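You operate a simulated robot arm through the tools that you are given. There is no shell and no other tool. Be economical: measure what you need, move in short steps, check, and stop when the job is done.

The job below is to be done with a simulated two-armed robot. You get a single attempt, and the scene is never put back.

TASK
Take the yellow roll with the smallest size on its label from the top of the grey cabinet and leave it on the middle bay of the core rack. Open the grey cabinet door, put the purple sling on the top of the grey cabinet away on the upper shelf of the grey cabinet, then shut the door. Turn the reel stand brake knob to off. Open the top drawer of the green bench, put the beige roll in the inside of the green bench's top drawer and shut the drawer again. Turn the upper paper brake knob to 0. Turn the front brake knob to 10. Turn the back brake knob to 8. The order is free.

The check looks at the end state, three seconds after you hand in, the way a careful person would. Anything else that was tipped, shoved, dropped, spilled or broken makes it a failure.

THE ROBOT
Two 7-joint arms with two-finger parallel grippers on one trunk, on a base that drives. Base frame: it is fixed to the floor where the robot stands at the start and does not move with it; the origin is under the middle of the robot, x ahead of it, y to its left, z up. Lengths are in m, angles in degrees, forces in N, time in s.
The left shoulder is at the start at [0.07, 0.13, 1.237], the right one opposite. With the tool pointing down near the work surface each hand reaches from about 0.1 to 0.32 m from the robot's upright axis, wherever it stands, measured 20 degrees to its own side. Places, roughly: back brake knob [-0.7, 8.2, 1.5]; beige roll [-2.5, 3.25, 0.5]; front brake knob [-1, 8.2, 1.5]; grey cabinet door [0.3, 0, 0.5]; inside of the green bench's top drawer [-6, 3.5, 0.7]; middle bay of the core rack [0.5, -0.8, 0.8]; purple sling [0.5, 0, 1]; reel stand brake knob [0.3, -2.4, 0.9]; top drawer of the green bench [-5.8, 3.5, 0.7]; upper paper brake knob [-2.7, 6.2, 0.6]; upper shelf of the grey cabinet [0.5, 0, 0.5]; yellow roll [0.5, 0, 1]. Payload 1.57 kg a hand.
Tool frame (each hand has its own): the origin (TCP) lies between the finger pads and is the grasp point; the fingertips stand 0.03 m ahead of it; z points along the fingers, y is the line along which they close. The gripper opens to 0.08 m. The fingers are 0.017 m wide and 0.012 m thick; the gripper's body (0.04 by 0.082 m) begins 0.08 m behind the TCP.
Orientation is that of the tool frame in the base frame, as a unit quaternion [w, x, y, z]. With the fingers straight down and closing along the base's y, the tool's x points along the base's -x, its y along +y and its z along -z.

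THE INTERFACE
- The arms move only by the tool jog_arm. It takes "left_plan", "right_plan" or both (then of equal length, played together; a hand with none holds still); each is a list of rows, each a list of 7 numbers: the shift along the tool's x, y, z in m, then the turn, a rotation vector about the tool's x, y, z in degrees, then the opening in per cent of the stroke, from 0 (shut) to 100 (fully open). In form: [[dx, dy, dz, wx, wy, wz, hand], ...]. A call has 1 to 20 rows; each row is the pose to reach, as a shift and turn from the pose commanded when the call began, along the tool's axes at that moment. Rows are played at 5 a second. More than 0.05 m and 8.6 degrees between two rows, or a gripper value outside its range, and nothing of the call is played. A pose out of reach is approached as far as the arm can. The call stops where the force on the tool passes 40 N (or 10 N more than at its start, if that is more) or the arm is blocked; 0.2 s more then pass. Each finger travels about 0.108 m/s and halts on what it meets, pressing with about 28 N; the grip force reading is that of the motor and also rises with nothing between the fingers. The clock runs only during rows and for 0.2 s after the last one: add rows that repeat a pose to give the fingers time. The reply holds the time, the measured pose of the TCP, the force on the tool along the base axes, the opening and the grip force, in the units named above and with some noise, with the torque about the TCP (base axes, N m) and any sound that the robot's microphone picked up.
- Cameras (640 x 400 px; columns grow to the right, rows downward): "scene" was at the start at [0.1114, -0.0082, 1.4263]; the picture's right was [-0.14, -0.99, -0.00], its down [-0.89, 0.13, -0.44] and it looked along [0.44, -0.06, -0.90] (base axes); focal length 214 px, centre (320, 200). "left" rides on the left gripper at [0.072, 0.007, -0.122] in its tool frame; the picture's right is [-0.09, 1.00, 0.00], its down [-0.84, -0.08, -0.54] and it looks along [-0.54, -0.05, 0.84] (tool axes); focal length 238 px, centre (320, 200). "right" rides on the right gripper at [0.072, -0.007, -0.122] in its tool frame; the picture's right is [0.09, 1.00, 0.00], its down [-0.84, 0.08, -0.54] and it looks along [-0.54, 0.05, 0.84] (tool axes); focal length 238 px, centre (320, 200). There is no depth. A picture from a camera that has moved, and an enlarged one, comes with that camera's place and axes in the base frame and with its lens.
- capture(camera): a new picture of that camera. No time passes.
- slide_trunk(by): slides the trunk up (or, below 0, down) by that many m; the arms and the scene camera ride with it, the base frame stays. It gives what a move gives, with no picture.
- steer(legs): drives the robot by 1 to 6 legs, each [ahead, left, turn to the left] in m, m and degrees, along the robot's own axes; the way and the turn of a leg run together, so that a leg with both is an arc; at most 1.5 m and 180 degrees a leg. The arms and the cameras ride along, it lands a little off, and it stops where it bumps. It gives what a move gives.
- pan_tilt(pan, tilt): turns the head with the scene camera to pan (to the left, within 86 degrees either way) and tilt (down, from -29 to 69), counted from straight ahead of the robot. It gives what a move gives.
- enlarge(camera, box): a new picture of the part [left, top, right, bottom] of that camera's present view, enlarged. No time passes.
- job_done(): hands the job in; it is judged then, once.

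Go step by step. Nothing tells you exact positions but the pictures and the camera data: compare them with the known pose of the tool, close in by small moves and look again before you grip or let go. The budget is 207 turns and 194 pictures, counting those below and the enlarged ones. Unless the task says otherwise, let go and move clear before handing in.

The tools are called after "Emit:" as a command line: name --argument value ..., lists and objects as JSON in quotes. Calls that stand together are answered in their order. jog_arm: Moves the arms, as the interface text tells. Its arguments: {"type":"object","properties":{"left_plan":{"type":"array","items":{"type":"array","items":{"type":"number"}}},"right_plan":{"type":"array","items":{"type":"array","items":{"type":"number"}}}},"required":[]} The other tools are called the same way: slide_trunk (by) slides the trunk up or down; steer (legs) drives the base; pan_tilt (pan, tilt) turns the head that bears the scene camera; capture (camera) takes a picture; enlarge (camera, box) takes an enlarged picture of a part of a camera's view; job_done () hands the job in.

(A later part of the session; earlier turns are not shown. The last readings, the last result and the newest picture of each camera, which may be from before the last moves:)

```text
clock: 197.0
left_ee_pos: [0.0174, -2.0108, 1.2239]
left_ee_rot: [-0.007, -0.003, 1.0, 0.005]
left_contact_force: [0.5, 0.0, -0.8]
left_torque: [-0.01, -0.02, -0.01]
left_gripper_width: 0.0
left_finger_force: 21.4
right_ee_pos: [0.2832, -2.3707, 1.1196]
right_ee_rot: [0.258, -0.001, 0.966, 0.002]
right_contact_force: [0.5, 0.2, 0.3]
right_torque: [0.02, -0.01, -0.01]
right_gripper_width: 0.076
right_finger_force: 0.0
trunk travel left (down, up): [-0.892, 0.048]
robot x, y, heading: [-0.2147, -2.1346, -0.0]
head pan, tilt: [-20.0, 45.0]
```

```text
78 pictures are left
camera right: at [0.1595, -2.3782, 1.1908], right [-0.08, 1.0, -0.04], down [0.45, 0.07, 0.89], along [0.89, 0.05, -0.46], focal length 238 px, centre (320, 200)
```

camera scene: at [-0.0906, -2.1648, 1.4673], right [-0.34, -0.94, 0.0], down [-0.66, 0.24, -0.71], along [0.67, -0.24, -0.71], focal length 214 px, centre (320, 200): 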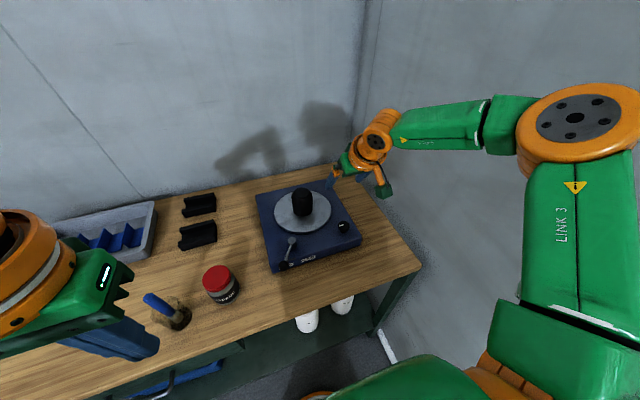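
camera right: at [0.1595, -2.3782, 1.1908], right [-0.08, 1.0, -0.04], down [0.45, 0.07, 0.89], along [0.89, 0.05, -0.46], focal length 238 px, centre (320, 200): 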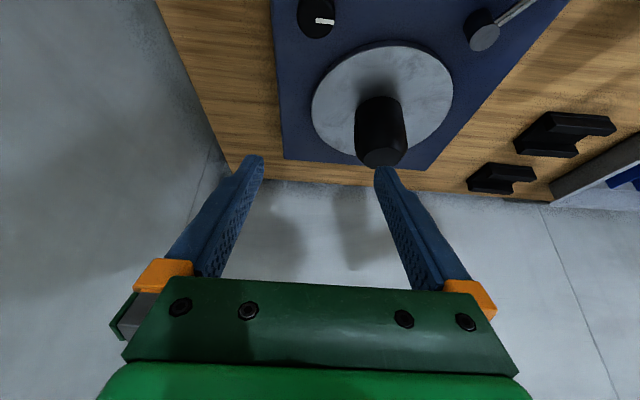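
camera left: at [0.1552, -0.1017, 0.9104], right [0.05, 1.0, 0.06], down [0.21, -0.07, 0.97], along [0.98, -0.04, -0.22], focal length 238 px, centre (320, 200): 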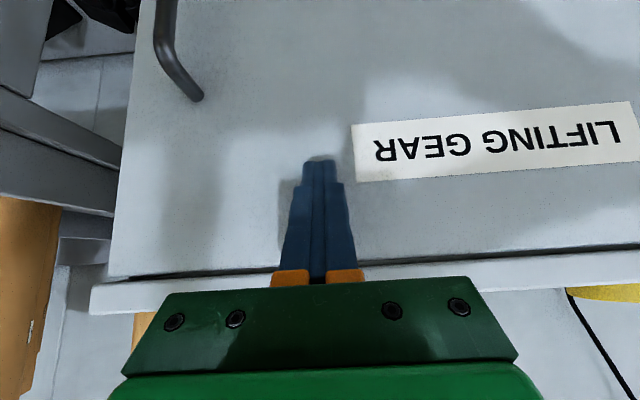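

Emit:
jog_arm --right_plan '[[0, -0.01, 0, 0, 0, 0, 65], [0, -0.01, 0, 0, 0, 0, 65]]'

Emit:
slide_trunk --by -0.14

Emit:
capture --camera "right"

```text
clock: 197.6
left_ee_pos: [0.0172, -2.0119, 1.2239]
left_ee_rot: [-0.008, -0.003, 1.0, 0.005]
left_contact_force: [0.2, 0.3, 0.2]
left_torque: [0.0, 0.0, -0.02]
left_gripper_width: 0.0002
left_finger_force: 21.0
right_ee_pos: [0.2831, -2.3808, 1.1207]
right_ee_rot: [0.258, 0.0, 0.966, 0.002]
right_contact_force: [-0.7, 0.3, 0.4]
right_torque: [-0.01, -0.01, 0.0]
right_gripper_width: 0.052
right_finger_force: 0.1
trunk travel left (down, up): [-0.892, 0.048]
robot x, y, heading: [-0.2206, -2.139, -0.2]
head pan, tilt: [-20.0, 45.0]
```

```text
clock: 199.3
left_ee_pos: [0.0167, -2.0106, 1.0826]
left_ee_rot: [-0.007, -0.002, 1.0, 0.005]
left_contact_force: [-0.5, 0.0, 0.6]
left_torque: [-0.01, 0.01, -0.04]
left_gripper_width: 0.0001
left_finger_force: 21.3
right_ee_pos: [0.2819, -2.3806, 0.9811]
right_ee_rot: [0.259, -0.001, 0.966, 0.003]
right_contact_force: [-0.3, 0.1, -0.3]
right_torque: [-0.01, 0.01, -0.03]
right_gripper_width: 0.0522
right_finger_force: 0.0
trunk travel left (down, up): [-0.752, 0.188]
robot x, y, heading: [-0.2192, -2.138, -0.0]
head pan, tilt: [-20.0, 45.0]
```

```text
77 pictures are left
camera right: at [0.1591, -2.3881, 1.0511], right [-0.08, 1.0, -0.04], down [0.45, 0.07, 0.89], along [0.89, 0.05, -0.46], focal length 238 px, centre (320, 200)
```

right: 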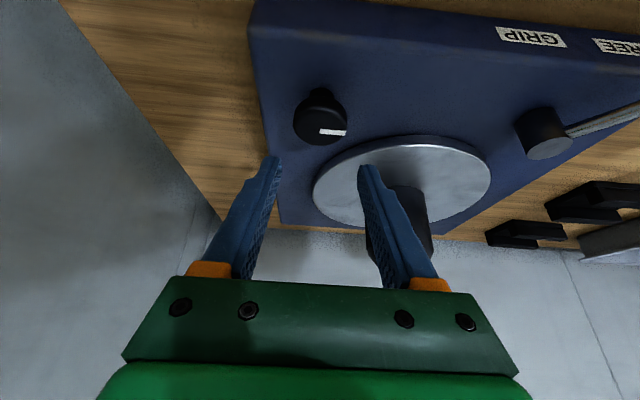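

Emit:
jog_arm --right_plan '[[0.0035, -0.003, -0.002, 0, 0, 0, 60], [0.0035, -0.003, -0.002, 0, 0, 0, 60]]'

Emit:
slide_trunk --by -0.036

Emit:
capture --camera "right"

```text
clock: 199.9
left_ee_pos: [0.0184, -2.0113, 1.0839]
left_ee_rot: [-0.007, -0.002, 1.0, 0.005]
left_contact_force: [-0.8, -0.5, -0.3]
left_torque: [-0.01, 0.04, 0.02]
left_gripper_width: 0.0
left_finger_force: 21.5
right_ee_pos: [0.2789, -2.3827, 0.9821]
right_ee_rot: [0.258, -0.001, 0.966, 0.002]
right_contact_force: [-0.8, -0.1, 0.2]
right_torque: [0.01, -0.01, 0.02]
right_gripper_width: 0.0478
right_finger_force: 0.2
trunk travel left (down, up): [-0.752, 0.188]
robot x, y, heading: [-0.2183, -2.1374, 0.0]
head pan, tilt: [-20.0, 45.0]
```

```text
clock: 200.7
left_ee_pos: [0.0172, -2.0103, 1.0474]
left_ee_rot: [-0.007, -0.002, 1.0, 0.005]
left_contact_force: [-0.5, 0.4, -0.7]
left_torque: [0.01, -0.01, 0.01]
left_gripper_width: 0.0
left_finger_force: 21.6
right_ee_pos: [0.2785, -2.3836, 0.9457]
right_ee_rot: [0.259, -0.001, 0.966, 0.002]
right_contact_force: [-0.2, 0.4, 0.0]
right_torque: [0.0, 0.01, -0.02]
right_gripper_width: 0.0481
right_finger_force: 0.2
trunk travel left (down, up): [-0.716, 0.224]
robot x, y, heading: [-0.215, -2.1376, 0.2]
head pan, tilt: [-20.0, 45.0]
```

```text
76 pictures are left
camera right: at [0.155, -2.3915, 1.0151], right [-0.08, 1.0, -0.04], down [0.45, 0.07, 0.89], along [0.89, 0.05, -0.46], focal length 238 px, centre (320, 200)
```

right: 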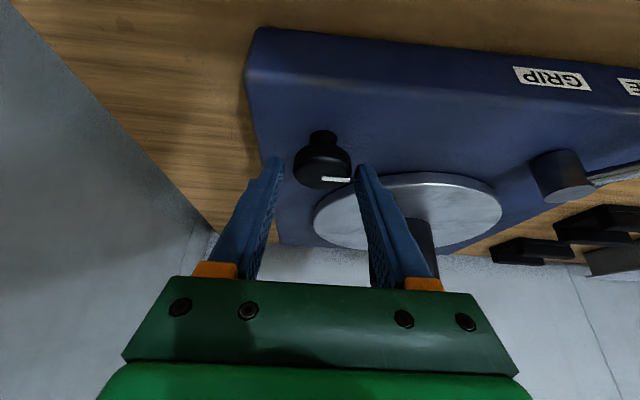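

Emit:
slide_trunk --by -0.005

Emit:
jog_arm --right_plan '[[0.0026, 0, -0.0015, 0, 0, 0, 50], [0.0026, 0, -0.0015, 0, 0, 0, 30], [0.0026, 0, -0.0015, 0, 0, 0, 30]]'

Emit:
capture --camera "right"

```text
clock: 201.2
left_ee_pos: [0.0175, -2.0115, 1.0434]
left_ee_rot: [-0.007, -0.002, 1.0, 0.006]
left_contact_force: [0.1, 0.1, 0.4]
left_torque: [-0.01, -0.01, -0.04]
left_gripper_width: 0.0
left_finger_force: 20.9
right_ee_pos: [0.2782, -2.3847, 0.9405]
right_ee_rot: [0.258, -0.001, 0.966, 0.002]
right_contact_force: [-0.5, -0.3, -0.4]
right_torque: [-0.05, 0.02, 0.03]
right_gripper_width: 0.0483
right_finger_force: 0.0
trunk travel left (down, up): [-0.711, 0.229]
robot x, y, heading: [-0.2191, -2.139, 0.1]
head pan, tilt: [-20.0, 45.0]
```

```text
clock: 202.0
left_ee_pos: [0.0181, -2.0109, 1.0427]
left_ee_rot: [-0.007, -0.003, 1.0, 0.003]
left_contact_force: [-0.5, -0.6, -0.1]
left_torque: [0.01, 0.0, 0.0]
left_gripper_width: 0.0
left_finger_force: 21.1
right_ee_pos: [0.2764, -2.3832, 0.9417]
right_ee_rot: [0.258, -0.001, 0.966, 0.002]
right_contact_force: [1.1, 2.8, -0.7]
right_torque: [0.16, -0.03, 0.02]
right_gripper_width: 0.0375
right_finger_force: 43.6
trunk travel left (down, up): [-0.711, 0.229]
robot x, y, heading: [-0.2165, -2.1345, 0.1]
head pan, tilt: [-20.0, 45.0]
```

```text
75 pictures are left
camera right: at [0.1527, -2.3903, 1.0101], right [-0.08, 1.0, -0.04], down [0.45, 0.08, 0.89], along [0.89, 0.05, -0.46], focal length 238 px, centre (320, 200)
```

right: 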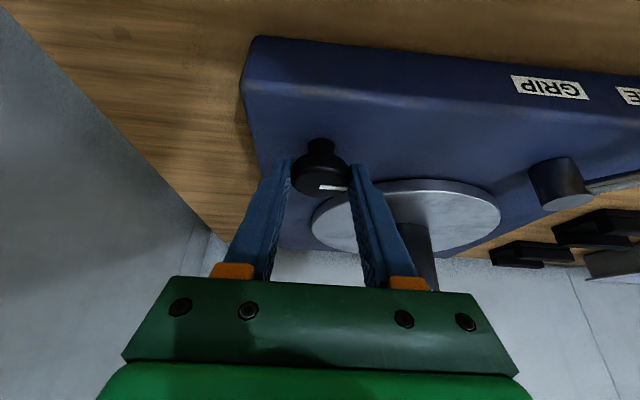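

Gripped the cap. Turn counter-clockwise 16° and watch torque.

Emit:
jog_arm --right_plan '[[0, 0, 0, -4, 0, -6.9, 30], [0, 0, 0, -8, 0, -13.8, 30], [0, 0, 0, -8, 0, -13.8, 30]]'

Emit:
enlarge --camera "right" --box '[260, 120, 400, 220]'

```text
clock: 202.8
left_ee_pos: [0.0185, -2.0117, 1.0417]
left_ee_rot: [-0.007, -0.003, 1.0, 0.005]
left_contact_force: [-0.8, -0.5, -0.3]
left_torque: [-0.01, -0.03, 0.0]
left_gripper_width: 0.0
left_finger_force: 21.8
right_ee_pos: [0.2763, -2.3839, 0.9403]
right_ee_rot: [0.256, -0.134, 0.957, 0.038]
right_contact_force: [5.3, -4.1, 7.3]
right_torque: [-0.19, 0.74, -0.07]
right_gripper_width: 0.0374
right_finger_force: 43.1
trunk travel left (down, up): [-0.711, 0.229]
robot x, y, heading: [-0.2177, -2.1385, -0.1]
head pan, tilt: [-20.0, 45.0]
```

```text
4.00 times, centred on (330, 170) of right
camera zoom: at [0.1596, -2.4264, 1.0098], right [-0.35, 0.94, -0.04], down [0.42, 0.2, 0.89], along [0.84, 0.3, -0.46], focal length 953 px, centre (280, 320)
```

zoom: 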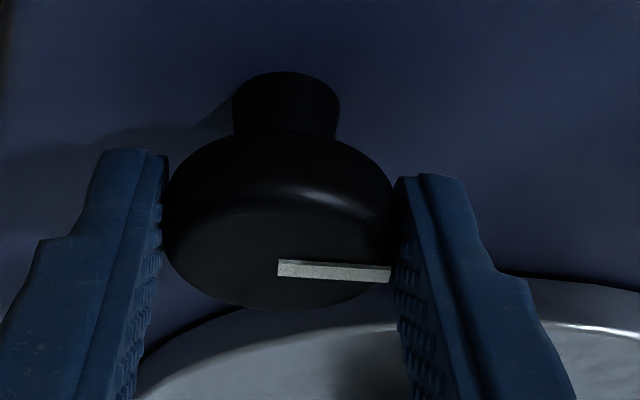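

Emit:
jog_arm --right_plan '[[0, 0, 0, -4, 0, -6.9, 30], [0, 0, 0, -8, 0, -13.8, 30], [0, 0, 0, -12, 0, -20.7, 30], [0, 0, 0, -12, 0, -20.7, 30]]'

Emit:
enlarge --camera "right" --box '[260, 120, 400, 220]'

```text
clock: 203.1
left_ee_pos: [0.0167, -2.0131, 1.0426]
left_ee_rot: [-0.007, -0.001, 1.0, 0.005]
left_contact_force: [0.5, -0.4, -0.1]
left_torque: [-0.06, 0.01, 0.01]
left_gripper_width: 0.0001
left_finger_force: 21.1
right_ee_pos: [0.2755, -2.3859, 0.9387]
right_ee_rot: [0.257, -0.148, 0.954, 0.038]
right_contact_force: [-2.4, -11.8, -1.0]
right_torque: [0.42, -0.86, -0.12]
right_gripper_width: 0.0375
right_finger_force: 43.0
right hand out of reach, approached as far as the arm can: row 1
trunk travel left (down, up): [-0.711, 0.229]
robot x, y, heading: [-0.2199, -2.1372, -0.1]
head pan, tilt: [-20.0, 45.0]
stopped in row 1 (right hand): the force on the tool passed its limit at 54 N (the readings are from after the stop); the commanded pose is now the measured one
```

```text
4.00 times, centred on (330, 170) of right
camera zoom: at [0.1603, -2.4288, 1.0095], right [-0.37, 0.93, -0.05], down [0.41, 0.21, 0.89], along [0.83, 0.31, -0.46], focal length 953 px, centre (280, 320)
```

zoom: 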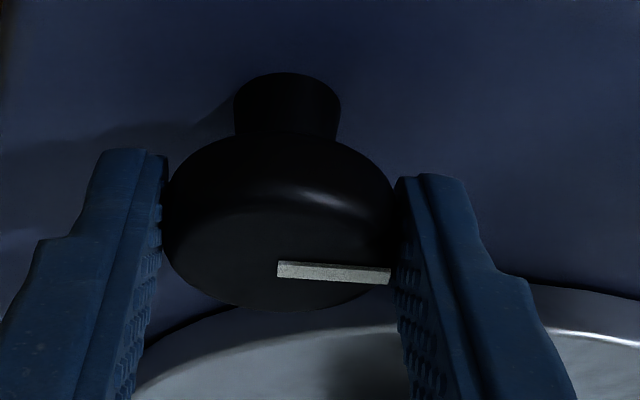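

Emit:
jog_arm --right_plan '[[-0.002, 0, -0.004, 0, 0, 0, 60], [-0.002, 0, -0.004, 0, 0, 0, 60], [-0.002, 0, -0.004, 4, 0, 6.9, 60], [-0.002, 0, -0.004, 8, 0, 13.8, 60], [-0.002, 0, -0.004, 12, 0, 20.7, 60], [-0.002, 0, -0.004, 15, 0, 26, 60], [-0.002, 0, -0.004, 18, 0, 31.2, 60]]'

Emit:
capture --camera "right"

```text
clock: 204.7
left_ee_pos: [0.0182, -2.0123, 1.0426]
left_ee_rot: [-0.007, -0.001, 1.0, 0.006]
left_contact_force: [-0.3, 0.2, 0.2]
left_torque: [-0.03, 0.0, 0.03]
left_gripper_width: 0.0002
left_finger_force: 21.3
right_ee_pos: [0.2763, -2.3823, 0.9451]
right_ee_rot: [0.257, 0.155, 0.953, -0.042]
right_contact_force: [-0.2, -1.1, -0.6]
right_torque: [0.0, 0.02, 0.01]
right_gripper_width: 0.0477
right_finger_force: 0.2
trunk travel left (down, up): [-0.711, 0.229]
robot x, y, heading: [-0.2167, -2.1359, -0.1]
head pan, tilt: [-20.0, 45.0]
```

```text
72 pictures are left
camera right: at [0.1573, -2.3503, 1.0139], right [0.24, 0.97, -0.04], down [0.45, -0.07, 0.89], along [0.86, -0.23, -0.46], focal length 238 px, centre (320, 200)
```

right: 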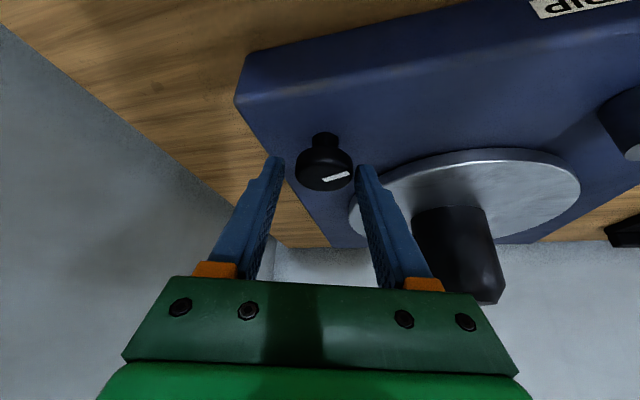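

Emit:
jog_arm --right_plan '[[0.002, 0, 0.0035, 0, 0, 0, 50], [0.002, 0, 0.0035, 0, 0, 0, 30], [0.002, 0, 0.0035, 0, 0, 0, 30], [0.002, 0, 0.0035, -4, 0, -6.9, 30], [0.002, 0, 0.0035, -8, 0, -13.8, 30], [0.002, 0, 0.0035, -12, 0, -20.7, 30], [0.002, 0, 0.0035, -16, 0, -27.6, 30], [0.002, 0, 0.0035, -16, 0, -27.6, 30]]'

Emit:
capture --camera "right"

```text
clock: 206.5
left_ee_pos: [0.0177, -2.0133, 1.042]
left_ee_rot: [-0.007, -0.001, 1.0, 0.006]
left_contact_force: [-0.4, -0.1, -0.4]
left_torque: [0.0, -0.01, -0.02]
left_gripper_width: 0.0
left_finger_force: 21.6
right_ee_pos: [0.2759, -2.3844, 0.9418]
right_ee_rot: [0.26, -0.115, 0.958, 0.032]
right_contact_force: [12.5, -9.8, 21.4]
right_torque: [-0.12, -0.04, -0.11]
right_gripper_width: 0.0374
right_finger_force: 43.2
trunk travel left (down, up): [-0.711, 0.229]
robot x, y, heading: [-0.2172, -2.14, -0.3]
head pan, tilt: [-20.0, 45.0]
```

```text
71 pictures are left
camera right: at [0.1578, -2.4206, 1.0104], right [-0.31, 0.95, -0.05], down [0.42, 0.18, 0.89], along [0.85, 0.26, -0.45], focal length 238 px, centre (320, 200)
```

right: 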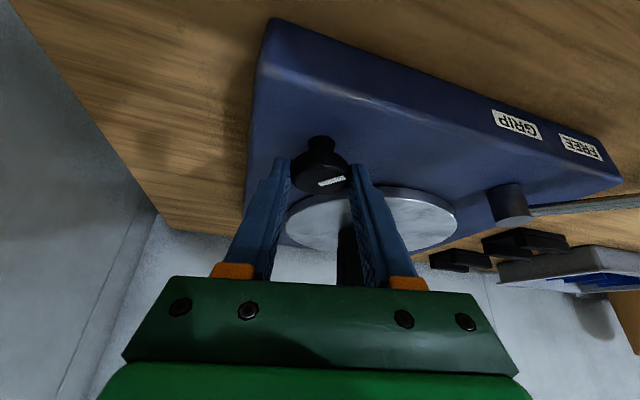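

Emit:
jog_arm --right_plan '[[0, 0, 0, 0, 0, 0, 60], [-0.002, 0, -0.004, 0, 0, 0, 60], [-0.002, 0, -0.004, 4, 0, 6.9, 60], [-0.002, 0, -0.004, 8, 0, 13.8, 60], [-0.002, 0, -0.004, 12, 0, 20.7, 60], [-0.002, 0, -0.004, 16, 0, 27.6, 60], [-0.002, 0, -0.004, 19, 0, 32.8, 60]]'

Emit:
capture --camera "right"

Emit:
enlarge --camera "scene" --box '[310, 180, 400, 260]'

```text
clock: 208.1
left_ee_pos: [0.018, -2.0124, 1.043]
left_ee_rot: [-0.007, 0.0, 1.0, 0.005]
left_contact_force: [0.1, -0.5, 0.1]
left_torque: [-0.01, 0.0, 0.04]
left_gripper_width: 0.0
left_finger_force: 21.6
right_ee_pos: [0.276, -2.3823, 0.9461]
right_ee_rot: [0.254, 0.206, 0.943, -0.056]
right_contact_force: [-0.1, 0.0, -0.6]
right_torque: [0.02, -0.02, 0.04]
right_gripper_width: 0.048
right_finger_force: 0.2
trunk travel left (down, up): [-0.711, 0.229]
robot x, y, heading: [-0.2178, -2.1397, 0.1]
head pan, tilt: [-20.0, 45.0]
```

```text
70 pictures are left
camera right: at [0.161, -2.3382, 1.0145], right [0.34, 0.94, -0.05], down [0.44, -0.12, 0.89], along [0.83, -0.32, -0.46], focal length 238 px, centre (320, 200)
```

right: 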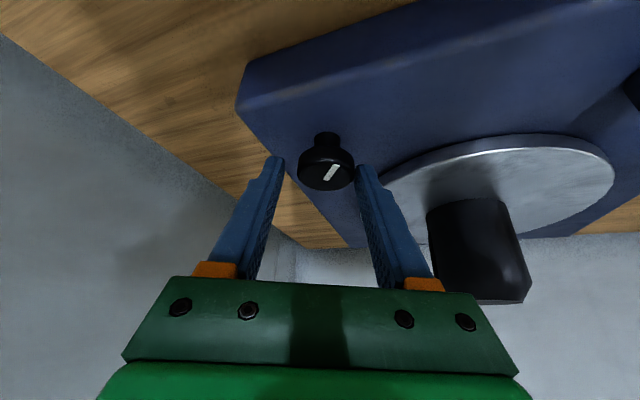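

```text
5.00 times, centred on (355, 220) of scene
camera zoom: at [-0.0905, -2.1655, 1.2863], right [-0.34, -0.94, 0.0], down [-0.66, 0.24, -0.71], along [0.66, -0.24, -0.71], focal length 1072 px, centre (145, 100)
```

zoom: 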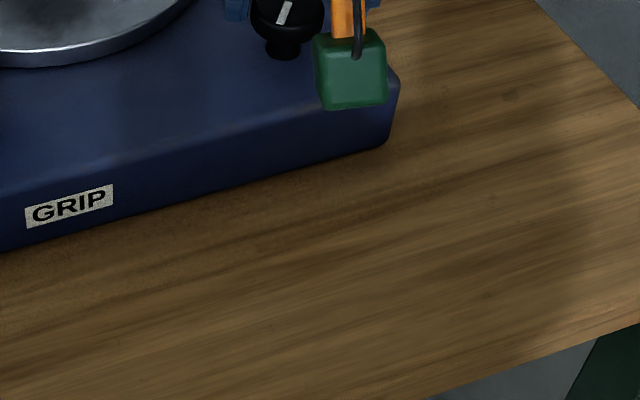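

Emit:
jog_arm --right_plan '[[0.002, 0, 0.0035, 0, 0, 0, 50], [0.002, 0, 0.0035, 0, 0, 0, 30], [0.002, 0, 0.0035, 0, 0, 0, 30], [0.002, 0, 0.0035, -4, 0, -6.9, 30], [0.002, 0, 0.0035, -8, 0, -13.8, 30], [0.002, 0, 0.0035, -12, 0, -20.7, 30], [0.002, 0, 0.0035, -16, 0, -27.6, 30], [0.002, 0, 0.0035, -18, 0, -31, 30], [0.002, 0, 0.0035, -18, 0, -31, 30]]'

Emit:
jog_arm --right_plan '[[0, 0, 0, 0, 0, 0, 60], [-0.002, 0, -0.004, 0, 0, 0, 60], [-0.002, 0, -0.004, 4, 0, 6.9, 60], [-0.002, 0, -0.004, 8, 0, 13.8, 60], [-0.002, 0, -0.004, 12, 0, 20.7, 60], [-0.002, 0, -0.004, 16, 0, 27.6, 60], [-0.002, 0, -0.004, 18, 0, 31, 60]]'

Emit:
capture --camera "right"

```text
clock: 210.1
left_ee_pos: [0.0173, -2.013, 1.0438]
left_ee_rot: [-0.006, -0.001, 1.0, 0.005]
left_contact_force: [0.6, 0.6, -0.1]
left_torque: [0.01, 0.0, -0.02]
left_gripper_width: 0.0
left_finger_force: 21.5
right_ee_pos: [0.275, -2.3843, 0.9411]
right_ee_rot: [0.261, -0.097, 0.96, 0.027]
right_contact_force: [11.9, -10.3, 22.8]
right_torque: [-0.3, -0.02, -0.12]
right_gripper_width: 0.0373
right_finger_force: 43.3
trunk travel left (down, up): [-0.711, 0.229]
robot x, y, heading: [-0.2204, -2.1409, -0.2]
head pan, tilt: [-20.0, 45.0]
```

```text
clock: 211.7
left_ee_pos: [0.0182, -2.0126, 1.0423]
left_ee_rot: [-0.007, -0.001, 1.0, 0.005]
left_contact_force: [-0.1, -0.6, 0.3]
left_torque: [0.01, -0.01, 0.03]
left_gripper_width: 0.0
left_finger_force: 21.6
right_ee_pos: [0.2756, -2.3833, 0.9453]
right_ee_rot: [0.254, 0.204, 0.944, -0.054]
right_contact_force: [0.1, 0.1, 0.3]
right_torque: [0.01, 0.03, 0.01]
right_gripper_width: 0.0478
right_finger_force: 0.0
trunk travel left (down, up): [-0.711, 0.229]
robot x, y, heading: [-0.2173, -2.1354, -0.1]
head pan, tilt: [-20.0, 45.0]
```

```text
68 pictures are left
camera right: at [0.1608, -2.3383, 1.0151], right [0.34, 0.94, -0.05], down [0.44, -0.12, 0.89], along [0.83, -0.32, -0.46], focal length 238 px, centre (320, 200)
```

right: 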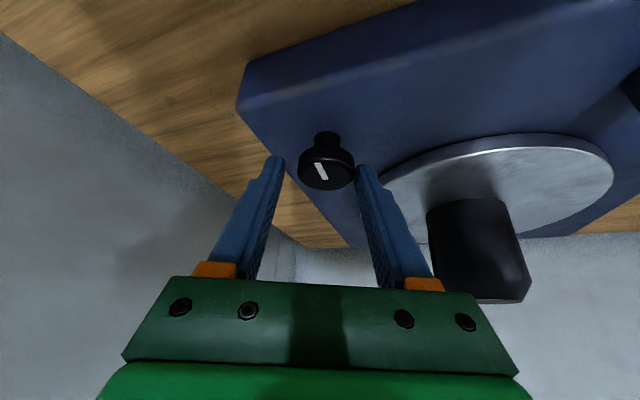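

Emit:
enlarge --camera "right" --box '[240, 80, 400, 200]'

```text
3.33 times, centred on (320, 140) of right
camera zoom: at [0.1608, -2.3383, 1.0151], right [0.34, 0.94, -0.05], down [0.44, -0.12, 0.89], along [0.83, -0.32, -0.46], focal length 794 px, centre (320, 400)
```

zoom: 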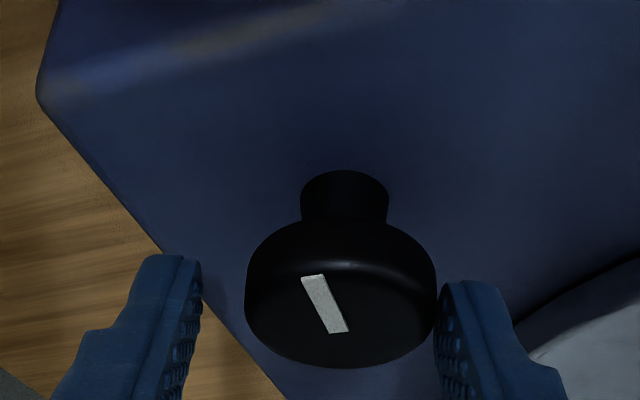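

No stop yet. I continue turning counter-clockwise with combined grip-turn-release cycles.

Emit:
jog_arm --right_plan '[[0.002, 0, 0.0035, 0, 0, 0, 45], [0.002, 0, 0.0035, 0, 0, 0, 30], [0.002, 0, 0.0035, 0, 0, 0, 30], [0.002, 0, 0.0035, -4, 0, -6.9, 30], [0.002, 0, 0.0035, -8, 0, -13.8, 30], [0.002, 0, 0.0035, -12, 0, -20.7, 30], [0.002, 0, 0.0035, -16, 0, -27.6, 30], [0.002, 0, 0.0035, -18, 0, -31, 30], [0.002, 0, 0.0035, -18, 0, -31, 30], [0.002, 0, 0.0035, -18, 0, -31, 60], [0, 0, 0, -18, 0, -31, 60], [0, 0, 0, -14, 0, -24.1, 60], [0, 0, 0, -10, 0, -17.2, 60], [0, 0, 0, -6, 0, -10.3, 60], [0, 0, 0, -2, 0, -3.4, 60], [0, 0, 0, 0, 0, 0, 60]]'

Emit:
capture --camera "right"

```text
clock: 215.1
left_ee_pos: [0.0187, -2.0122, 1.0431]
left_ee_rot: [-0.007, -0.001, 1.0, 0.005]
left_contact_force: [-0.2, -0.6, 0.1]
left_torque: [-0.03, 0.03, 0.0]
left_gripper_width: 0.0
left_finger_force: 21.0
right_ee_pos: [0.2761, -2.3821, 0.9456]
right_ee_rot: [0.255, 0.204, 0.944, -0.054]
right_contact_force: [0.1, -0.3, 0.8]
right_torque: [0.0, -0.01, -0.06]
right_gripper_width: 0.0481
right_finger_force: 0.1
trunk travel left (down, up): [-0.711, 0.229]
robot x, y, heading: [-0.2182, -2.1379, -0.1]
head pan, tilt: [-20.0, 45.0]
```

```text
66 pictures are left
camera right: at [0.1608, -2.3384, 1.0149], right [0.34, 0.94, -0.05], down [0.44, -0.12, 0.89], along [0.83, -0.32, -0.46], focal length 238 px, centre (320, 200)
```

right: 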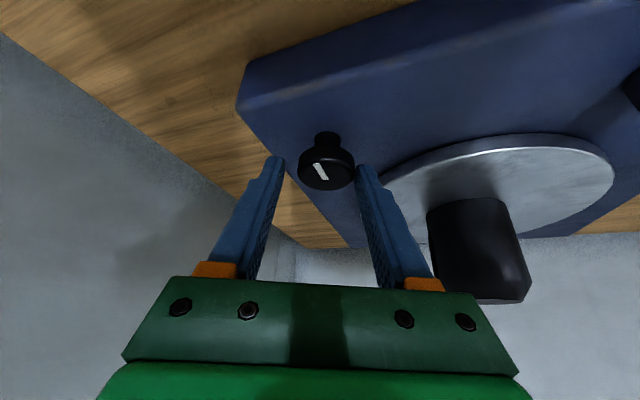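

The knob reached its counter-clockwise stop (pointer no longer moves). Retract, tuck the arms and head back up the aisle.

Emit:
slide_trunk --by 0.22

Emit:
enlarge --camera "right" --box '[200, 0, 440, 180]'

Emit:
steer --legs '[[-0.25, 0, 0]]'

Emit:
jog_arm --right_plan '[[0.036, 0, -0.02, 0, 5, 0, 60], [0.072, 0, -0.04, 0, 10, 0, 60], [0.108, 0, -0.06, 0, 15, 0, 60], [0.144, 0, -0.08, 0, 20, 0, 60], [0.18, 0, -0.1, 0, 25, 0, 60], [0.216, 0, -0.125, 0, 30, 0, 60]]'

```text
clock: 217.4
left_ee_pos: [0.0183, -2.0116, 1.2634]
left_ee_rot: [-0.006, -0.001, 1.0, 0.004]
left_contact_force: [1.4, -1.5, -0.6]
left_torque: [0.02, -0.01, 0.01]
left_gripper_width: 0.0
left_finger_force: 21.4
right_ee_pos: [0.2762, -2.3827, 1.1649]
right_ee_rot: [0.254, 0.203, 0.944, -0.053]
right_contact_force: [-0.5, -0.1, -0.1]
right_torque: [0.0, 0.01, 0.0]
right_gripper_width: 0.0479
right_finger_force: 0.1
trunk travel left (down, up): [-0.931, 0.009]
robot x, y, heading: [-0.2162, -2.1439, -0.0]
head pan, tilt: [-20.0, 45.0]
```

```text
2.22 times, centred on (320, 90) of right
camera zoom: at [0.1606, -2.3386, 1.235], right [0.34, 0.94, -0.04], down [0.44, -0.12, 0.89], along [0.83, -0.32, -0.46], focal length 530 px, centre (320, 444)
```

zoom: 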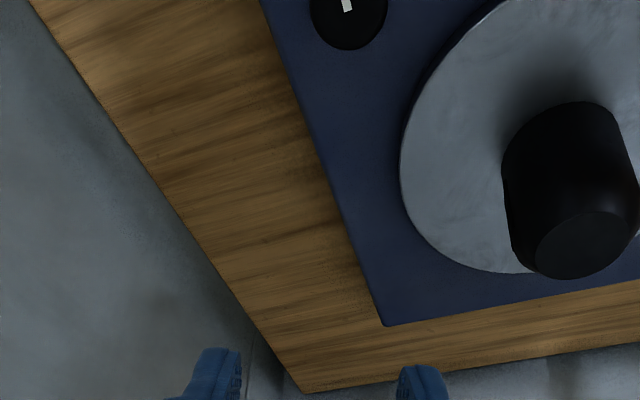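

```text
clock: 219.3
left_ee_pos: [-0.2266, -2.0106, 1.26]
left_ee_rot: [-0.008, -0.002, 1.0, 0.005]
left_contact_force: [0.2, -0.4, -0.2]
left_torque: [-0.01, 0.04, 0.0]
left_gripper_width: 0.0
left_finger_force: 21.4
right_ee_pos: [0.0308, -2.3814, 1.1638]
right_ee_rot: [0.253, 0.203, 0.944, -0.054]
right_contact_force: [0.9, -0.3, -0.5]
right_torque: [0.02, 0.02, -0.03]
right_gripper_width: 0.0481
right_finger_force: 0.1
trunk travel left (down, up): [-0.931, 0.009]
robot x, y, heading: [-0.4675, -2.1382, 0.1]
head pan, tilt: [-20.0, 45.0]
```

```text
clock: 220.7
left_ee_pos: [-0.2334, -2.0102, 1.2623]
left_ee_rot: [-0.006, -0.003, 1.0, 0.004]
left_contact_force: [0.3, -0.2, 0.5]
left_torque: [0.0, 0.01, 0.0]
left_gripper_width: 0.0
left_finger_force: 21.5
right_ee_pos: [-0.2017, -2.2783, 1.1655]
right_ee_rot: [0.002, 0.21, 0.978, 0.0]
right_contact_force: [-0.3, 0.3, -0.1]
right_torque: [-0.03, -0.04, 0.05]
right_gripper_width: 0.048
right_finger_force: 0.0
trunk travel left (down, up): [-0.931, 0.009]
robot x, y, heading: [-0.4615, -2.1366, -0.3]
head pan, tilt: [-20.0, 45.0]
```

Emit:
steer --legs '[[0, 0, 90], [1.5, 0, 0], [1.5, 0, 0]]'

Emit:
pan_tilt --pan 40 --tilt 10

Emit:
capture --camera "scene"

```text
clock: 238.9
left_ee_pos: [-0.5755, 1.0938, 1.263]
left_ee_rot: [0.008, 0.707, -0.707, 0.0]
left_contact_force: [0.3, -1.0, 0.8]
left_torque: [0.02, 0.0, 0.0]
left_gripper_width: 0.0003
left_finger_force: 21.1
right_ee_pos: [-0.3072, 1.125, 1.1655]
right_ee_rot: [0.001, -0.541, 0.841, 0.002]
right_contact_force: [0.9, 0.5, -0.2]
right_torque: [-0.01, 0.02, 0.0]
right_gripper_width: 0.0479
right_finger_force: 0.1
trunk travel left (down, up): [-0.931, 0.009]
robot x, y, heading: [-0.4462, 0.8607, 89.8]
head pan, tilt: [-20.0, 45.0]
```

```text
clock: 240.2
left_ee_pos: [-0.5768, 1.0948, 1.263]
left_ee_rot: [0.009, 0.707, -0.707, 0.0]
left_contact_force: [0.3, -1.2, -0.1]
left_torque: [-0.01, -0.02, -0.01]
left_gripper_width: 0.0
left_finger_force: 21.4
right_ee_pos: [-0.3064, 1.1259, 1.1651]
right_ee_rot: [0.0, -0.541, 0.841, 0.001]
right_contact_force: [-0.6, -0.2, -0.1]
right_torque: [0.01, -0.01, 0.01]
right_gripper_width: 0.0478
right_finger_force: 0.0
trunk travel left (down, up): [-0.931, 0.009]
robot x, y, heading: [-0.4486, 0.8622, 89.7]
head pan, tilt: [40.0, 10.0]
```

```text
64 pictures are left
camera scene: at [-0.5091, 0.9829, 1.5612], right [0.77, 0.64, 0.0], down [0.11, -0.13, -0.98], along [-0.63, 0.76, -0.17], focal length 214 px, centre (320, 200)
```

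scene: 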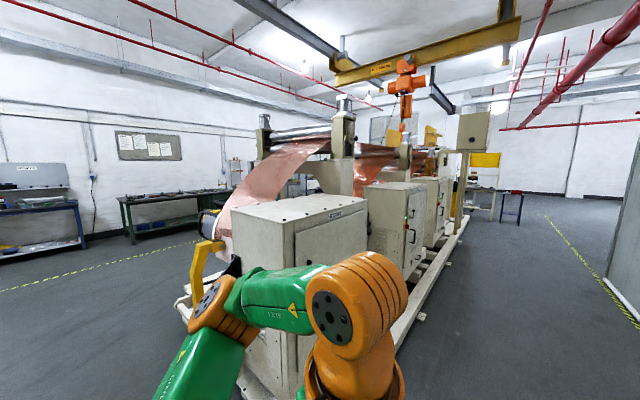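

The long machine runs along y at x≈-1.2…-3; the beige roll and paper brake are likely on its far (left) side. I go around its near end through the lane at y≈0.4.

Emit:
steer --legs '[[-0.46, 0, 0], [0, 0, 90], [1.5, 0, 0], [1.5, 0, 0]]'

Emit:
pan_tilt --pan -70 --tilt 12

Emit:
capture --camera "scene"

```text
clock: 260.9
left_ee_pos: [-3.6869, 0.3034, 1.2622]
left_ee_rot: [0.006, 1.0, 0.001, 0.007]
left_contact_force: [0.1, -0.5, -0.3]
left_torque: [0.01, -0.01, -0.01]
left_gripper_width: 0.0001
left_finger_force: 20.9
right_ee_pos: [-3.7182, 0.5695, 1.1662]
right_ee_rot: [0.0, 0.978, -0.21, -0.002]
right_contact_force: [0.1, -0.2, -0.8]
right_torque: [0.0, 0.0, 0.05]
right_gripper_width: 0.048
right_finger_force: 0.0
trunk travel left (down, up): [-0.931, 0.009]
robot x, y, heading: [-3.451, 0.4277, 180.1]
head pan, tilt: [40.0, 10.0]
```

```text
clock: 262.7
left_ee_pos: [-3.6882, 0.3032, 1.2634]
left_ee_rot: [0.005, 1.0, 0.0, 0.007]
left_contact_force: [0.6, -0.5, -0.5]
left_torque: [-0.01, 0.0, -0.02]
left_gripper_width: 0.0
left_finger_force: 21.0
right_ee_pos: [-3.7171, 0.5705, 1.1654]
right_ee_rot: [0.0, 0.978, -0.21, 0.0]
right_contact_force: [-0.4, 0.8, -0.1]
right_torque: [-0.02, -0.02, 0.01]
right_gripper_width: 0.048
right_finger_force: 0.1
trunk travel left (down, up): [-0.931, 0.009]
robot x, y, heading: [-3.4562, 0.43, 180.0]
head pan, tilt: [-70.0, 12.0]
```

```text
63 pictures are left
camera scene: at [-3.5349, 0.5173, 1.558], right [0.94, 0.34, 0.0], down [0.07, -0.2, -0.98], along [-0.33, 0.92, -0.21], focal length 214 px, centre (320, 200)
```

scene: 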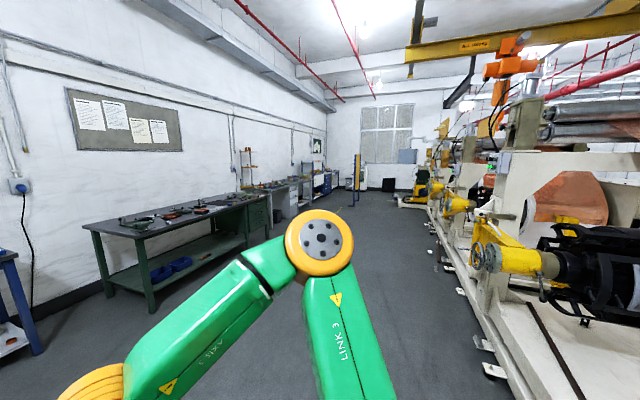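

Emit:
steer --legs '[[0, 0, -90], [1.2, 0, 0], [1.1, 0, 0]]'

Emit:
pan_tilt --pan -75 --tilt 35

Emit:
capture --camera "scene"

```text
clock: 277.9
left_ee_pos: [-3.5524, 2.9696, 1.2628]
left_ee_rot: [-0.008, -0.702, 0.713, -0.001]
left_contact_force: [0.1, -0.3, 0.2]
left_torque: [-0.01, 0.02, -0.01]
left_gripper_width: 0.0002
left_finger_force: 20.9
right_ee_pos: [-3.283, 2.9953, 1.1646]
right_ee_rot: [0.001, -0.534, 0.845, 0.002]
right_contact_force: [0.5, 0.6, -0.8]
right_torque: [0.03, 0.0, 0.0]
right_gripper_width: 0.0482
right_finger_force: 0.0
trunk travel left (down, up): [-0.931, 0.009]
robot x, y, heading: [-3.4342, 2.7344, 89.2]
head pan, tilt: [-70.0, 12.0]
```

```text
clock: 278.8
left_ee_pos: [-3.5516, 2.9711, 1.2636]
left_ee_rot: [-0.009, -0.702, 0.713, -0.002]
left_contact_force: [-0.2, -1.0, 0.4]
left_torque: [0.0, -0.01, 0.02]
left_gripper_width: 0.0001
left_finger_force: 21.3
right_ee_pos: [-3.2849, 2.9977, 1.1656]
right_ee_rot: [0.0, -0.533, 0.846, 0.001]
right_contact_force: [0.1, 0.6, -0.2]
right_torque: [0.03, -0.02, -0.01]
right_gripper_width: 0.0479
right_finger_force: 0.1
trunk travel left (down, up): [-0.931, 0.009]
robot x, y, heading: [-3.433, 2.7339, 88.7]
head pan, tilt: [-75.0, 35.0]
```

```text
62 pictures are left
camera scene: at [-3.3443, 2.8059, 1.5212], right [0.24, -0.97, 0.0], down [-0.56, -0.14, -0.82], along [0.8, 0.2, -0.57], focal length 214 px, centre (320, 200)
```

scene: 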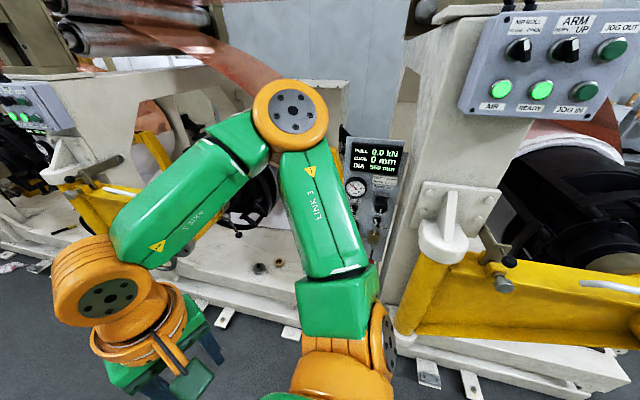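

Emit:
enlarge --camera "scene" --box '[240, 245, 300, 285]'

```text
10.00 times, centred on (270, 265) of scene
camera zoom: at [-3.3443, 2.8059, 1.5212], right [0.24, -0.97, 0.0], down [-0.56, -0.14, -0.82], along [0.8, 0.2, -0.57], focal length 2145 px, centre (820, -450)
```

zoom: 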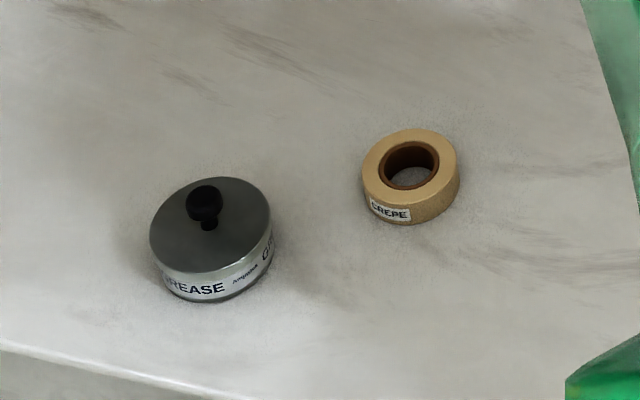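

Found it: the beige CREPE roll at about (-2.60, 3.24, 0.5) on the machine bed beside a grease tin. I prepare the right hand with a 45° tilt and face the machine.

Emit:
jog_arm --right_plan '[[0, 0, 0, 0, 0, -8, 95], [0, 0, 0, 0, 0, -16, 95], [0, 0, 0, 0, 0, -24, 95]]'

Emit:
jog_arm --right_plan '[[-0.03, 0, 0, 0, -7.5, 0, 95], [-0.06, 0, 0, 0, -15, 0, 95], [-0.09, 0, 0, 0, -22.5, 0, 95], [-0.12, 0, 0, 0, -30, 0, 95], [-0.15, 0, 0, 0, -37.5, 0, 95], [-0.18, 0, 0, 0, -45, 0, 95]]'

Emit:
steer --legs '[[0, 0, -88.7], [0, 0.63, 0]]'

Emit:
slide_trunk --by -0.4

Emit:
capture --camera "right"

```text
clock: 279.6
left_ee_pos: [-3.5533, 2.9709, 1.2618]
left_ee_rot: [-0.008, -0.701, 0.713, 0.0]
left_contact_force: [0.5, -0.1, -0.7]
left_torque: [0.03, -0.01, -0.01]
left_gripper_width: 0.0
left_finger_force: 21.4
right_ee_pos: [-3.2843, 2.9968, 1.1649]
right_ee_rot: [0.001, -0.699, 0.715, 0.001]
right_contact_force: [-0.8, -0.3, -0.4]
right_torque: [-0.04, -0.01, -0.02]
right_gripper_width: 0.076
right_finger_force: 0.1
trunk travel left (down, up): [-0.931, 0.009]
robot x, y, heading: [-3.4323, 2.7356, 88.7]
head pan, tilt: [-75.0, 35.0]
```

```text
clock: 280.9
left_ee_pos: [-3.5525, 2.9731, 1.2621]
left_ee_rot: [-0.007, -0.702, 0.712, -0.002]
left_contact_force: [-0.8, 0.1, 0.4]
left_torque: [-0.01, 0.02, -0.01]
left_gripper_width: 0.0001
left_finger_force: 21.4
right_ee_pos: [-3.2795, 3.178, 1.165]
right_ee_rot: [0.275, -0.645, 0.661, 0.269]
right_contact_force: [0.1, -0.2, 0.8]
right_torque: [0.0, -0.03, 0.0]
right_gripper_width: 0.0759
right_finger_force: 0.2
trunk travel left (down, up): [-0.931, 0.009]
robot x, y, heading: [-3.4294, 2.7362, 88.7]
head pan, tilt: [-75.0, 35.0]
```

```text
clock: 288.3
left_ee_pos: [-3.1856, 3.4838, 1.2632]
left_ee_rot: [-0.008, 0.004, 1.0, 0.006]
left_contact_force: [0.7, 0.6, 0.1]
left_torque: [0.03, -0.01, 0.0]
left_gripper_width: 0.0
left_finger_force: 21.2
right_ee_pos: [-2.9786, 3.2129, 1.1665]
right_ee_rot: [0.384, 0.009, 0.923, -0.003]
right_contact_force: [-0.7, 0.2, 0.5]
right_torque: [0.01, 0.02, 0.02]
right_gripper_width: 0.0759
right_finger_force: 0.0
trunk travel left (down, up): [-0.931, 0.009]
robot x, y, heading: [-3.4258, 3.361, -0.9]
head pan, tilt: [-75.0, 35.0]
```

```text
clock: 292.1
left_ee_pos: [-3.1869, 3.4843, 0.8621]
left_ee_rot: [-0.006, 0.005, 1.0, 0.005]
left_contact_force: [0.5, 0.0, -0.1]
left_torque: [-0.03, 0.04, 0.03]
left_gripper_width: 0.0
left_finger_force: 21.2
right_ee_pos: [-2.978, 3.2148, 0.7656]
right_ee_rot: [0.385, 0.009, 0.923, -0.003]
right_contact_force: [0.4, -0.2, 0.7]
right_torque: [0.02, -0.01, -0.01]
right_gripper_width: 0.0759
right_finger_force: 0.1
trunk travel left (down, up): [-0.531, 0.409]
robot x, y, heading: [-3.4198, 3.3614, -0.7]
head pan, tilt: [-75.0, 35.0]
```

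```text
60 pictures are left
camera right: at [-3.1158, 3.2098, 0.8009], right [-0.05, 1.0, -0.07], down [0.21, 0.07, 0.98], along [0.98, 0.03, -0.21], focal length 238 px, centre (320, 200)
```

right: 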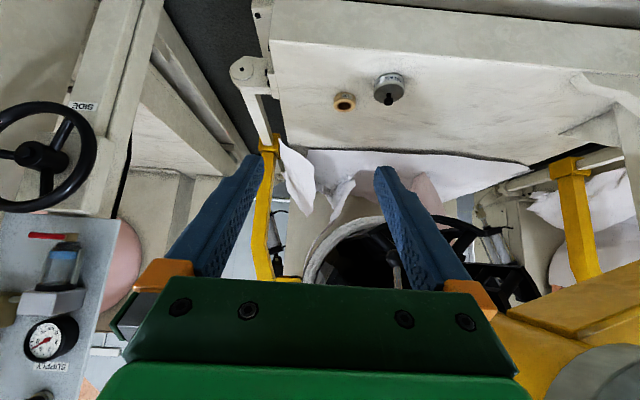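

Emit:
pan_tilt --pan 0 --tilt 35

Emit:
capture --camera "scene"

```text
clock: 293.6
left_ee_pos: [-3.1866, 3.4865, 0.8634]
left_ee_rot: [-0.007, 0.006, 1.0, 0.005]
left_contact_force: [-0.4, 0.0, -0.6]
left_torque: [-0.01, 0.02, 0.0]
left_gripper_width: 0.0
left_finger_force: 21.5
right_ee_pos: [-2.9781, 3.2146, 0.7657]
right_ee_rot: [0.383, 0.009, 0.924, -0.004]
right_contact_force: [-0.5, -1.2, 0.9]
right_torque: [-0.01, 0.01, -0.01]
right_gripper_width: 0.0761
right_finger_force: 0.2
trunk travel left (down, up): [-0.531, 0.409]
robot x, y, heading: [-3.4211, 3.3615, -0.8]
head pan, tilt: [0.0, 35.0]
```

```text
59 pictures are left
camera scene: at [-3.2847, 3.3613, 1.1211], right [-0.02, -1.0, 0.0], down [-0.57, 0.01, -0.82], along [0.82, -0.01, -0.57], focal length 214 px, centre (320, 200)
```

scene: 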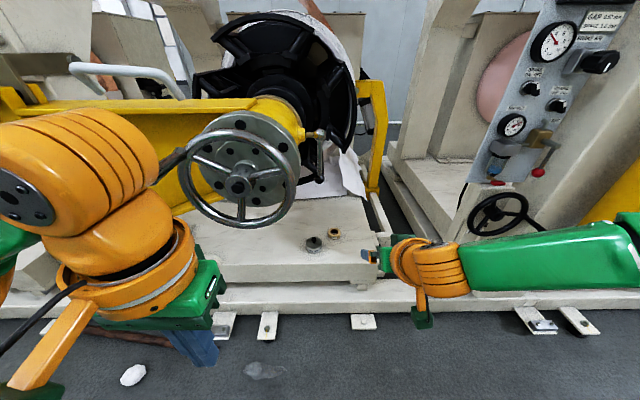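

The handwheel at (-2.85, 3.55) limits the left side, so I lower the left arm, shift the right hand toward centre and come in slightly to the right of the wheel.

Emit:
jog_arm --right_plan '[[-0.015, 0.025, 0.015, 0, 0, 0, 95], [-0.03, 0.05, 0.03, 0, 0, 0, 95], [-0.045, 0.075, 0.045, 0, 0, 0, 95], [-0.06, 0.1, 0.06, 0, 0, 0, 95]]' --left_plan '[[0, 0, 0.05, 0, 0, 0, 0], [0, 0, 0.1, 0, 0, 0, 0], [0, 0, 0.15, 0, 0, 0, 0], [0, 0, 0.19, 0, 0, 0, 0]]'

Emit:
steer --legs '[[0, -0.11, 0.8]]'

Emit:
slide_trunk --by -0.25

Emit:
capture --camera "scene"

Emit:
capture --camera "right"

```text
clock: 294.6
left_ee_pos: [-3.1889, 3.4886, 0.6723]
left_ee_rot: [-0.007, 0.006, 1.0, 0.004]
left_contact_force: [0.4, -0.2, -0.2]
left_torque: [0.02, 0.02, 0.01]
left_gripper_width: 0.0003
left_finger_force: 21.0
right_ee_pos: [-2.9325, 3.2474, 0.7765]
right_ee_rot: [0.383, 0.009, 0.924, -0.003]
right_contact_force: [-0.9, 0.3, 1.1]
right_torque: [0.03, -0.01, 0.04]
right_gripper_width: 0.076
right_finger_force: 0.0
right hand out of reach, approached as far as the arm can: row 2, 3, 4
trunk travel left (down, up): [-0.531, 0.409]
robot x, y, heading: [-3.4236, 3.3614, -1.0]
head pan, tilt: [0.0, 35.0]
```

```text
clock: 295.8
left_ee_pos: [-3.1909, 3.3811, 0.6724]
left_ee_rot: [-0.007, -0.002, 1.0, 0.005]
left_contact_force: [-0.9, 0.1, 0.4]
left_torque: [-0.02, 0.01, 0.03]
left_gripper_width: 0.0
left_finger_force: 21.4
right_ee_pos: [-2.9328, 3.1449, 0.7776]
right_ee_rot: [0.384, 0.003, 0.923, 0.0]
right_contact_force: [-0.3, 0.9, -0.1]
right_torque: [0.03, -0.01, 0.02]
right_gripper_width: 0.076
right_finger_force: 0.0
trunk travel left (down, up): [-0.531, 0.409]
robot x, y, heading: [-3.423, 3.2516, -0.2]
head pan, tilt: [0.0, 35.0]
```

```text
clock: 298.3
left_ee_pos: [-3.1913, 3.3822, 0.4217]
left_ee_rot: [-0.007, -0.001, 1.0, 0.005]
left_contact_force: [0.6, 0.2, 0.1]
left_torque: [0.01, 0.0, 0.01]
left_gripper_width: 0.0
left_finger_force: 20.9
right_ee_pos: [-2.933, 3.145, 0.5275]
right_ee_rot: [0.384, 0.003, 0.923, -0.001]
right_contact_force: [0.0, -0.3, -0.4]
right_torque: [0.01, 0.01, -0.01]
right_gripper_width: 0.0758
right_finger_force: 0.1
trunk travel left (down, up): [-0.281, 0.659]
robot x, y, heading: [-3.4257, 3.2504, -0.3]
head pan, tilt: [0.0, 35.0]
```

```text
58 pictures are left
camera scene: at [-3.2856, 3.2535, 0.8711], right [0.0, -1.0, 0.0], down [-0.57, 0.0, -0.82], along [0.82, 0.0, -0.57], focal length 214 px, centre (320, 200)
```

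scene: 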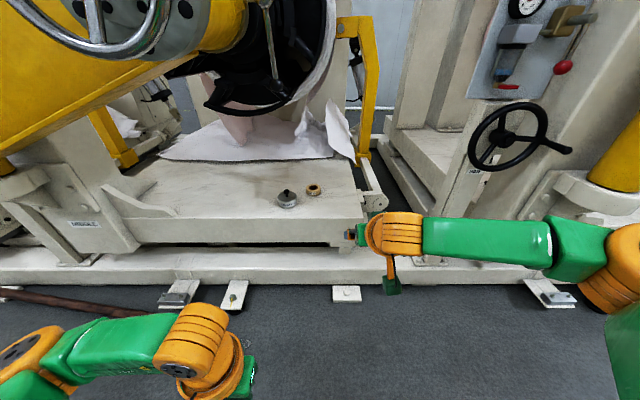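

```text
57 pictures are left
camera right: at [-3.0699, 3.138, 0.5626], right [-0.06, 1.0, -0.06], down [0.21, 0.08, 0.98], along [0.98, 0.05, -0.21], focal length 238 px, centre (320, 200)
```

right: 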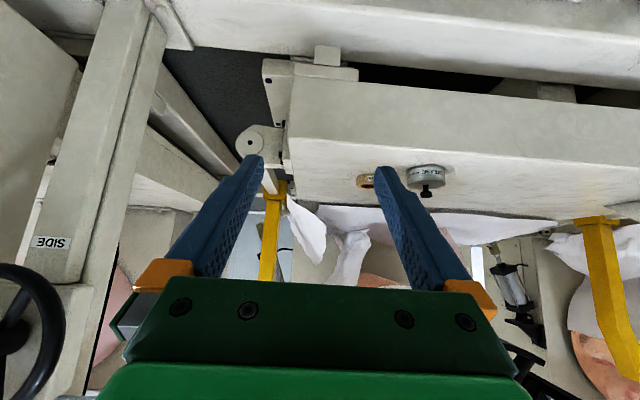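

Emit:
jog_arm --right_plan '[[-0.01, -0.02, 0.01, 0, -4, 0, 95], [-0.02, -0.045, 0.02, 0, -8, 0, 95], [-0.035, -0.045, 0.035, 0, -10, 0, 95]]'

Emit:
steer --legs '[[0, 0, 20]]'

```text
clock: 299.1
left_ee_pos: [-3.1908, 3.3819, 0.4217]
left_ee_rot: [-0.007, -0.002, 1.0, 0.005]
left_contact_force: [-0.7, -0.3, 0.5]
left_torque: [-0.01, -0.03, -0.02]
left_gripper_width: 0.0
left_finger_force: 21.1
right_ee_pos: [-2.8832, 3.0985, 0.5279]
right_ee_rot: [0.463, 0.002, 0.886, 0.0]
right_contact_force: [0.5, 0.3, -0.5]
right_torque: [0.0, 0.0, -0.01]
right_gripper_width: 0.0757
right_finger_force: 0.1
trunk travel left (down, up): [-0.281, 0.659]
robot x, y, heading: [-3.4237, 3.2502, -0.1]
head pan, tilt: [0.0, 35.0]
```

```text
clock: 300.6
left_ee_pos: [-3.2492, 3.4525, 0.4224]
left_ee_rot: [-0.007, -0.176, 0.984, 0.003]
left_contact_force: [-0.6, 0.3, -0.6]
left_torque: [0.01, 0.0, 0.02]
left_gripper_width: 0.0
left_finger_force: 21.6
right_ee_pos: [-2.8632, 3.2953, 0.5283]
right_ee_rot: [0.456, -0.152, 0.873, 0.08]
right_contact_force: [0.2, -0.7, 0.3]
right_torque: [-0.03, 0.02, 0.0]
right_gripper_width: 0.0758
right_finger_force: 0.1
trunk travel left (down, up): [-0.281, 0.659]
robot x, y, heading: [-3.4209, 3.2509, 19.9]
head pan, tilt: [0.0, 35.0]
```

Emit:
steer --legs '[[0.26, -0.105, 0]]'

Emit:
capture --camera "right"

Emit:
capture --camera "scene"

```text
clock: 302.6
left_ee_pos: [-2.969, 3.4432, 0.4231]
left_ee_rot: [-0.008, -0.176, 0.984, 0.004]
left_contact_force: [0.5, -0.4, 0.5]
left_torque: [-0.01, -0.01, -0.03]
left_gripper_width: 0.0001
left_finger_force: 21.5
right_ee_pos: [-2.584, 3.2861, 0.5268]
right_ee_rot: [0.456, -0.152, 0.873, 0.08]
right_contact_force: [-0.8, 0.8, -1.0]
right_torque: [0.04, 0.03, 0.03]
right_gripper_width: 0.076
right_finger_force: 0.1
trunk travel left (down, up): [-0.281, 0.659]
robot x, y, heading: [-3.1419, 3.2413, 20.1]
head pan, tilt: [0.0, 35.0]
```

```text
56 pictures are left
camera right: at [-2.7143, 3.2303, 0.5379], right [-0.39, 0.92, -0.07], down [0.01, 0.08, 1.0], along [0.92, 0.39, -0.04], focal length 238 px, centre (320, 200)
```

right: 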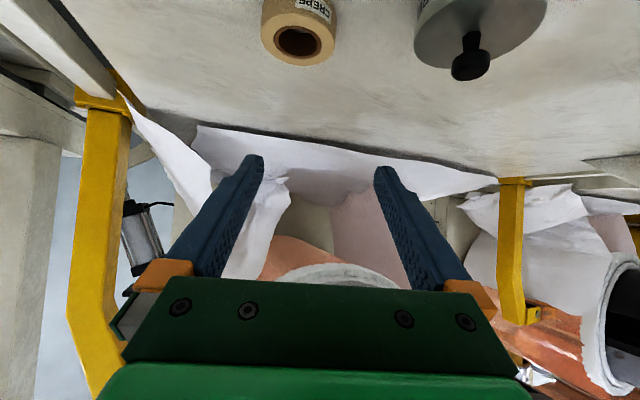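

```text
55 pictures are left
camera scene: at [-3.0141, 3.2916, 0.8711], right [0.34, -0.94, 0.0], down [-0.54, -0.2, -0.82], along [0.77, 0.28, -0.57], focal length 214 px, centre (320, 200)
```

scene: 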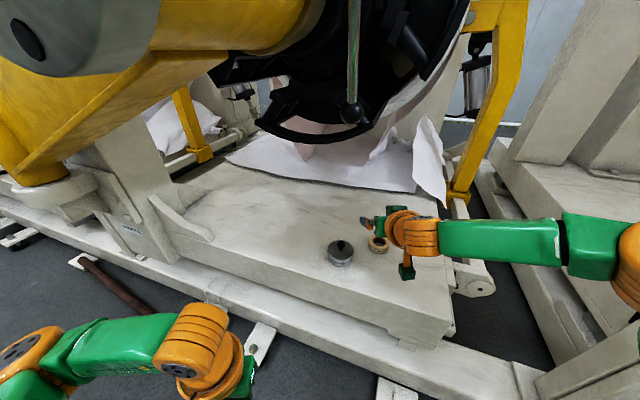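

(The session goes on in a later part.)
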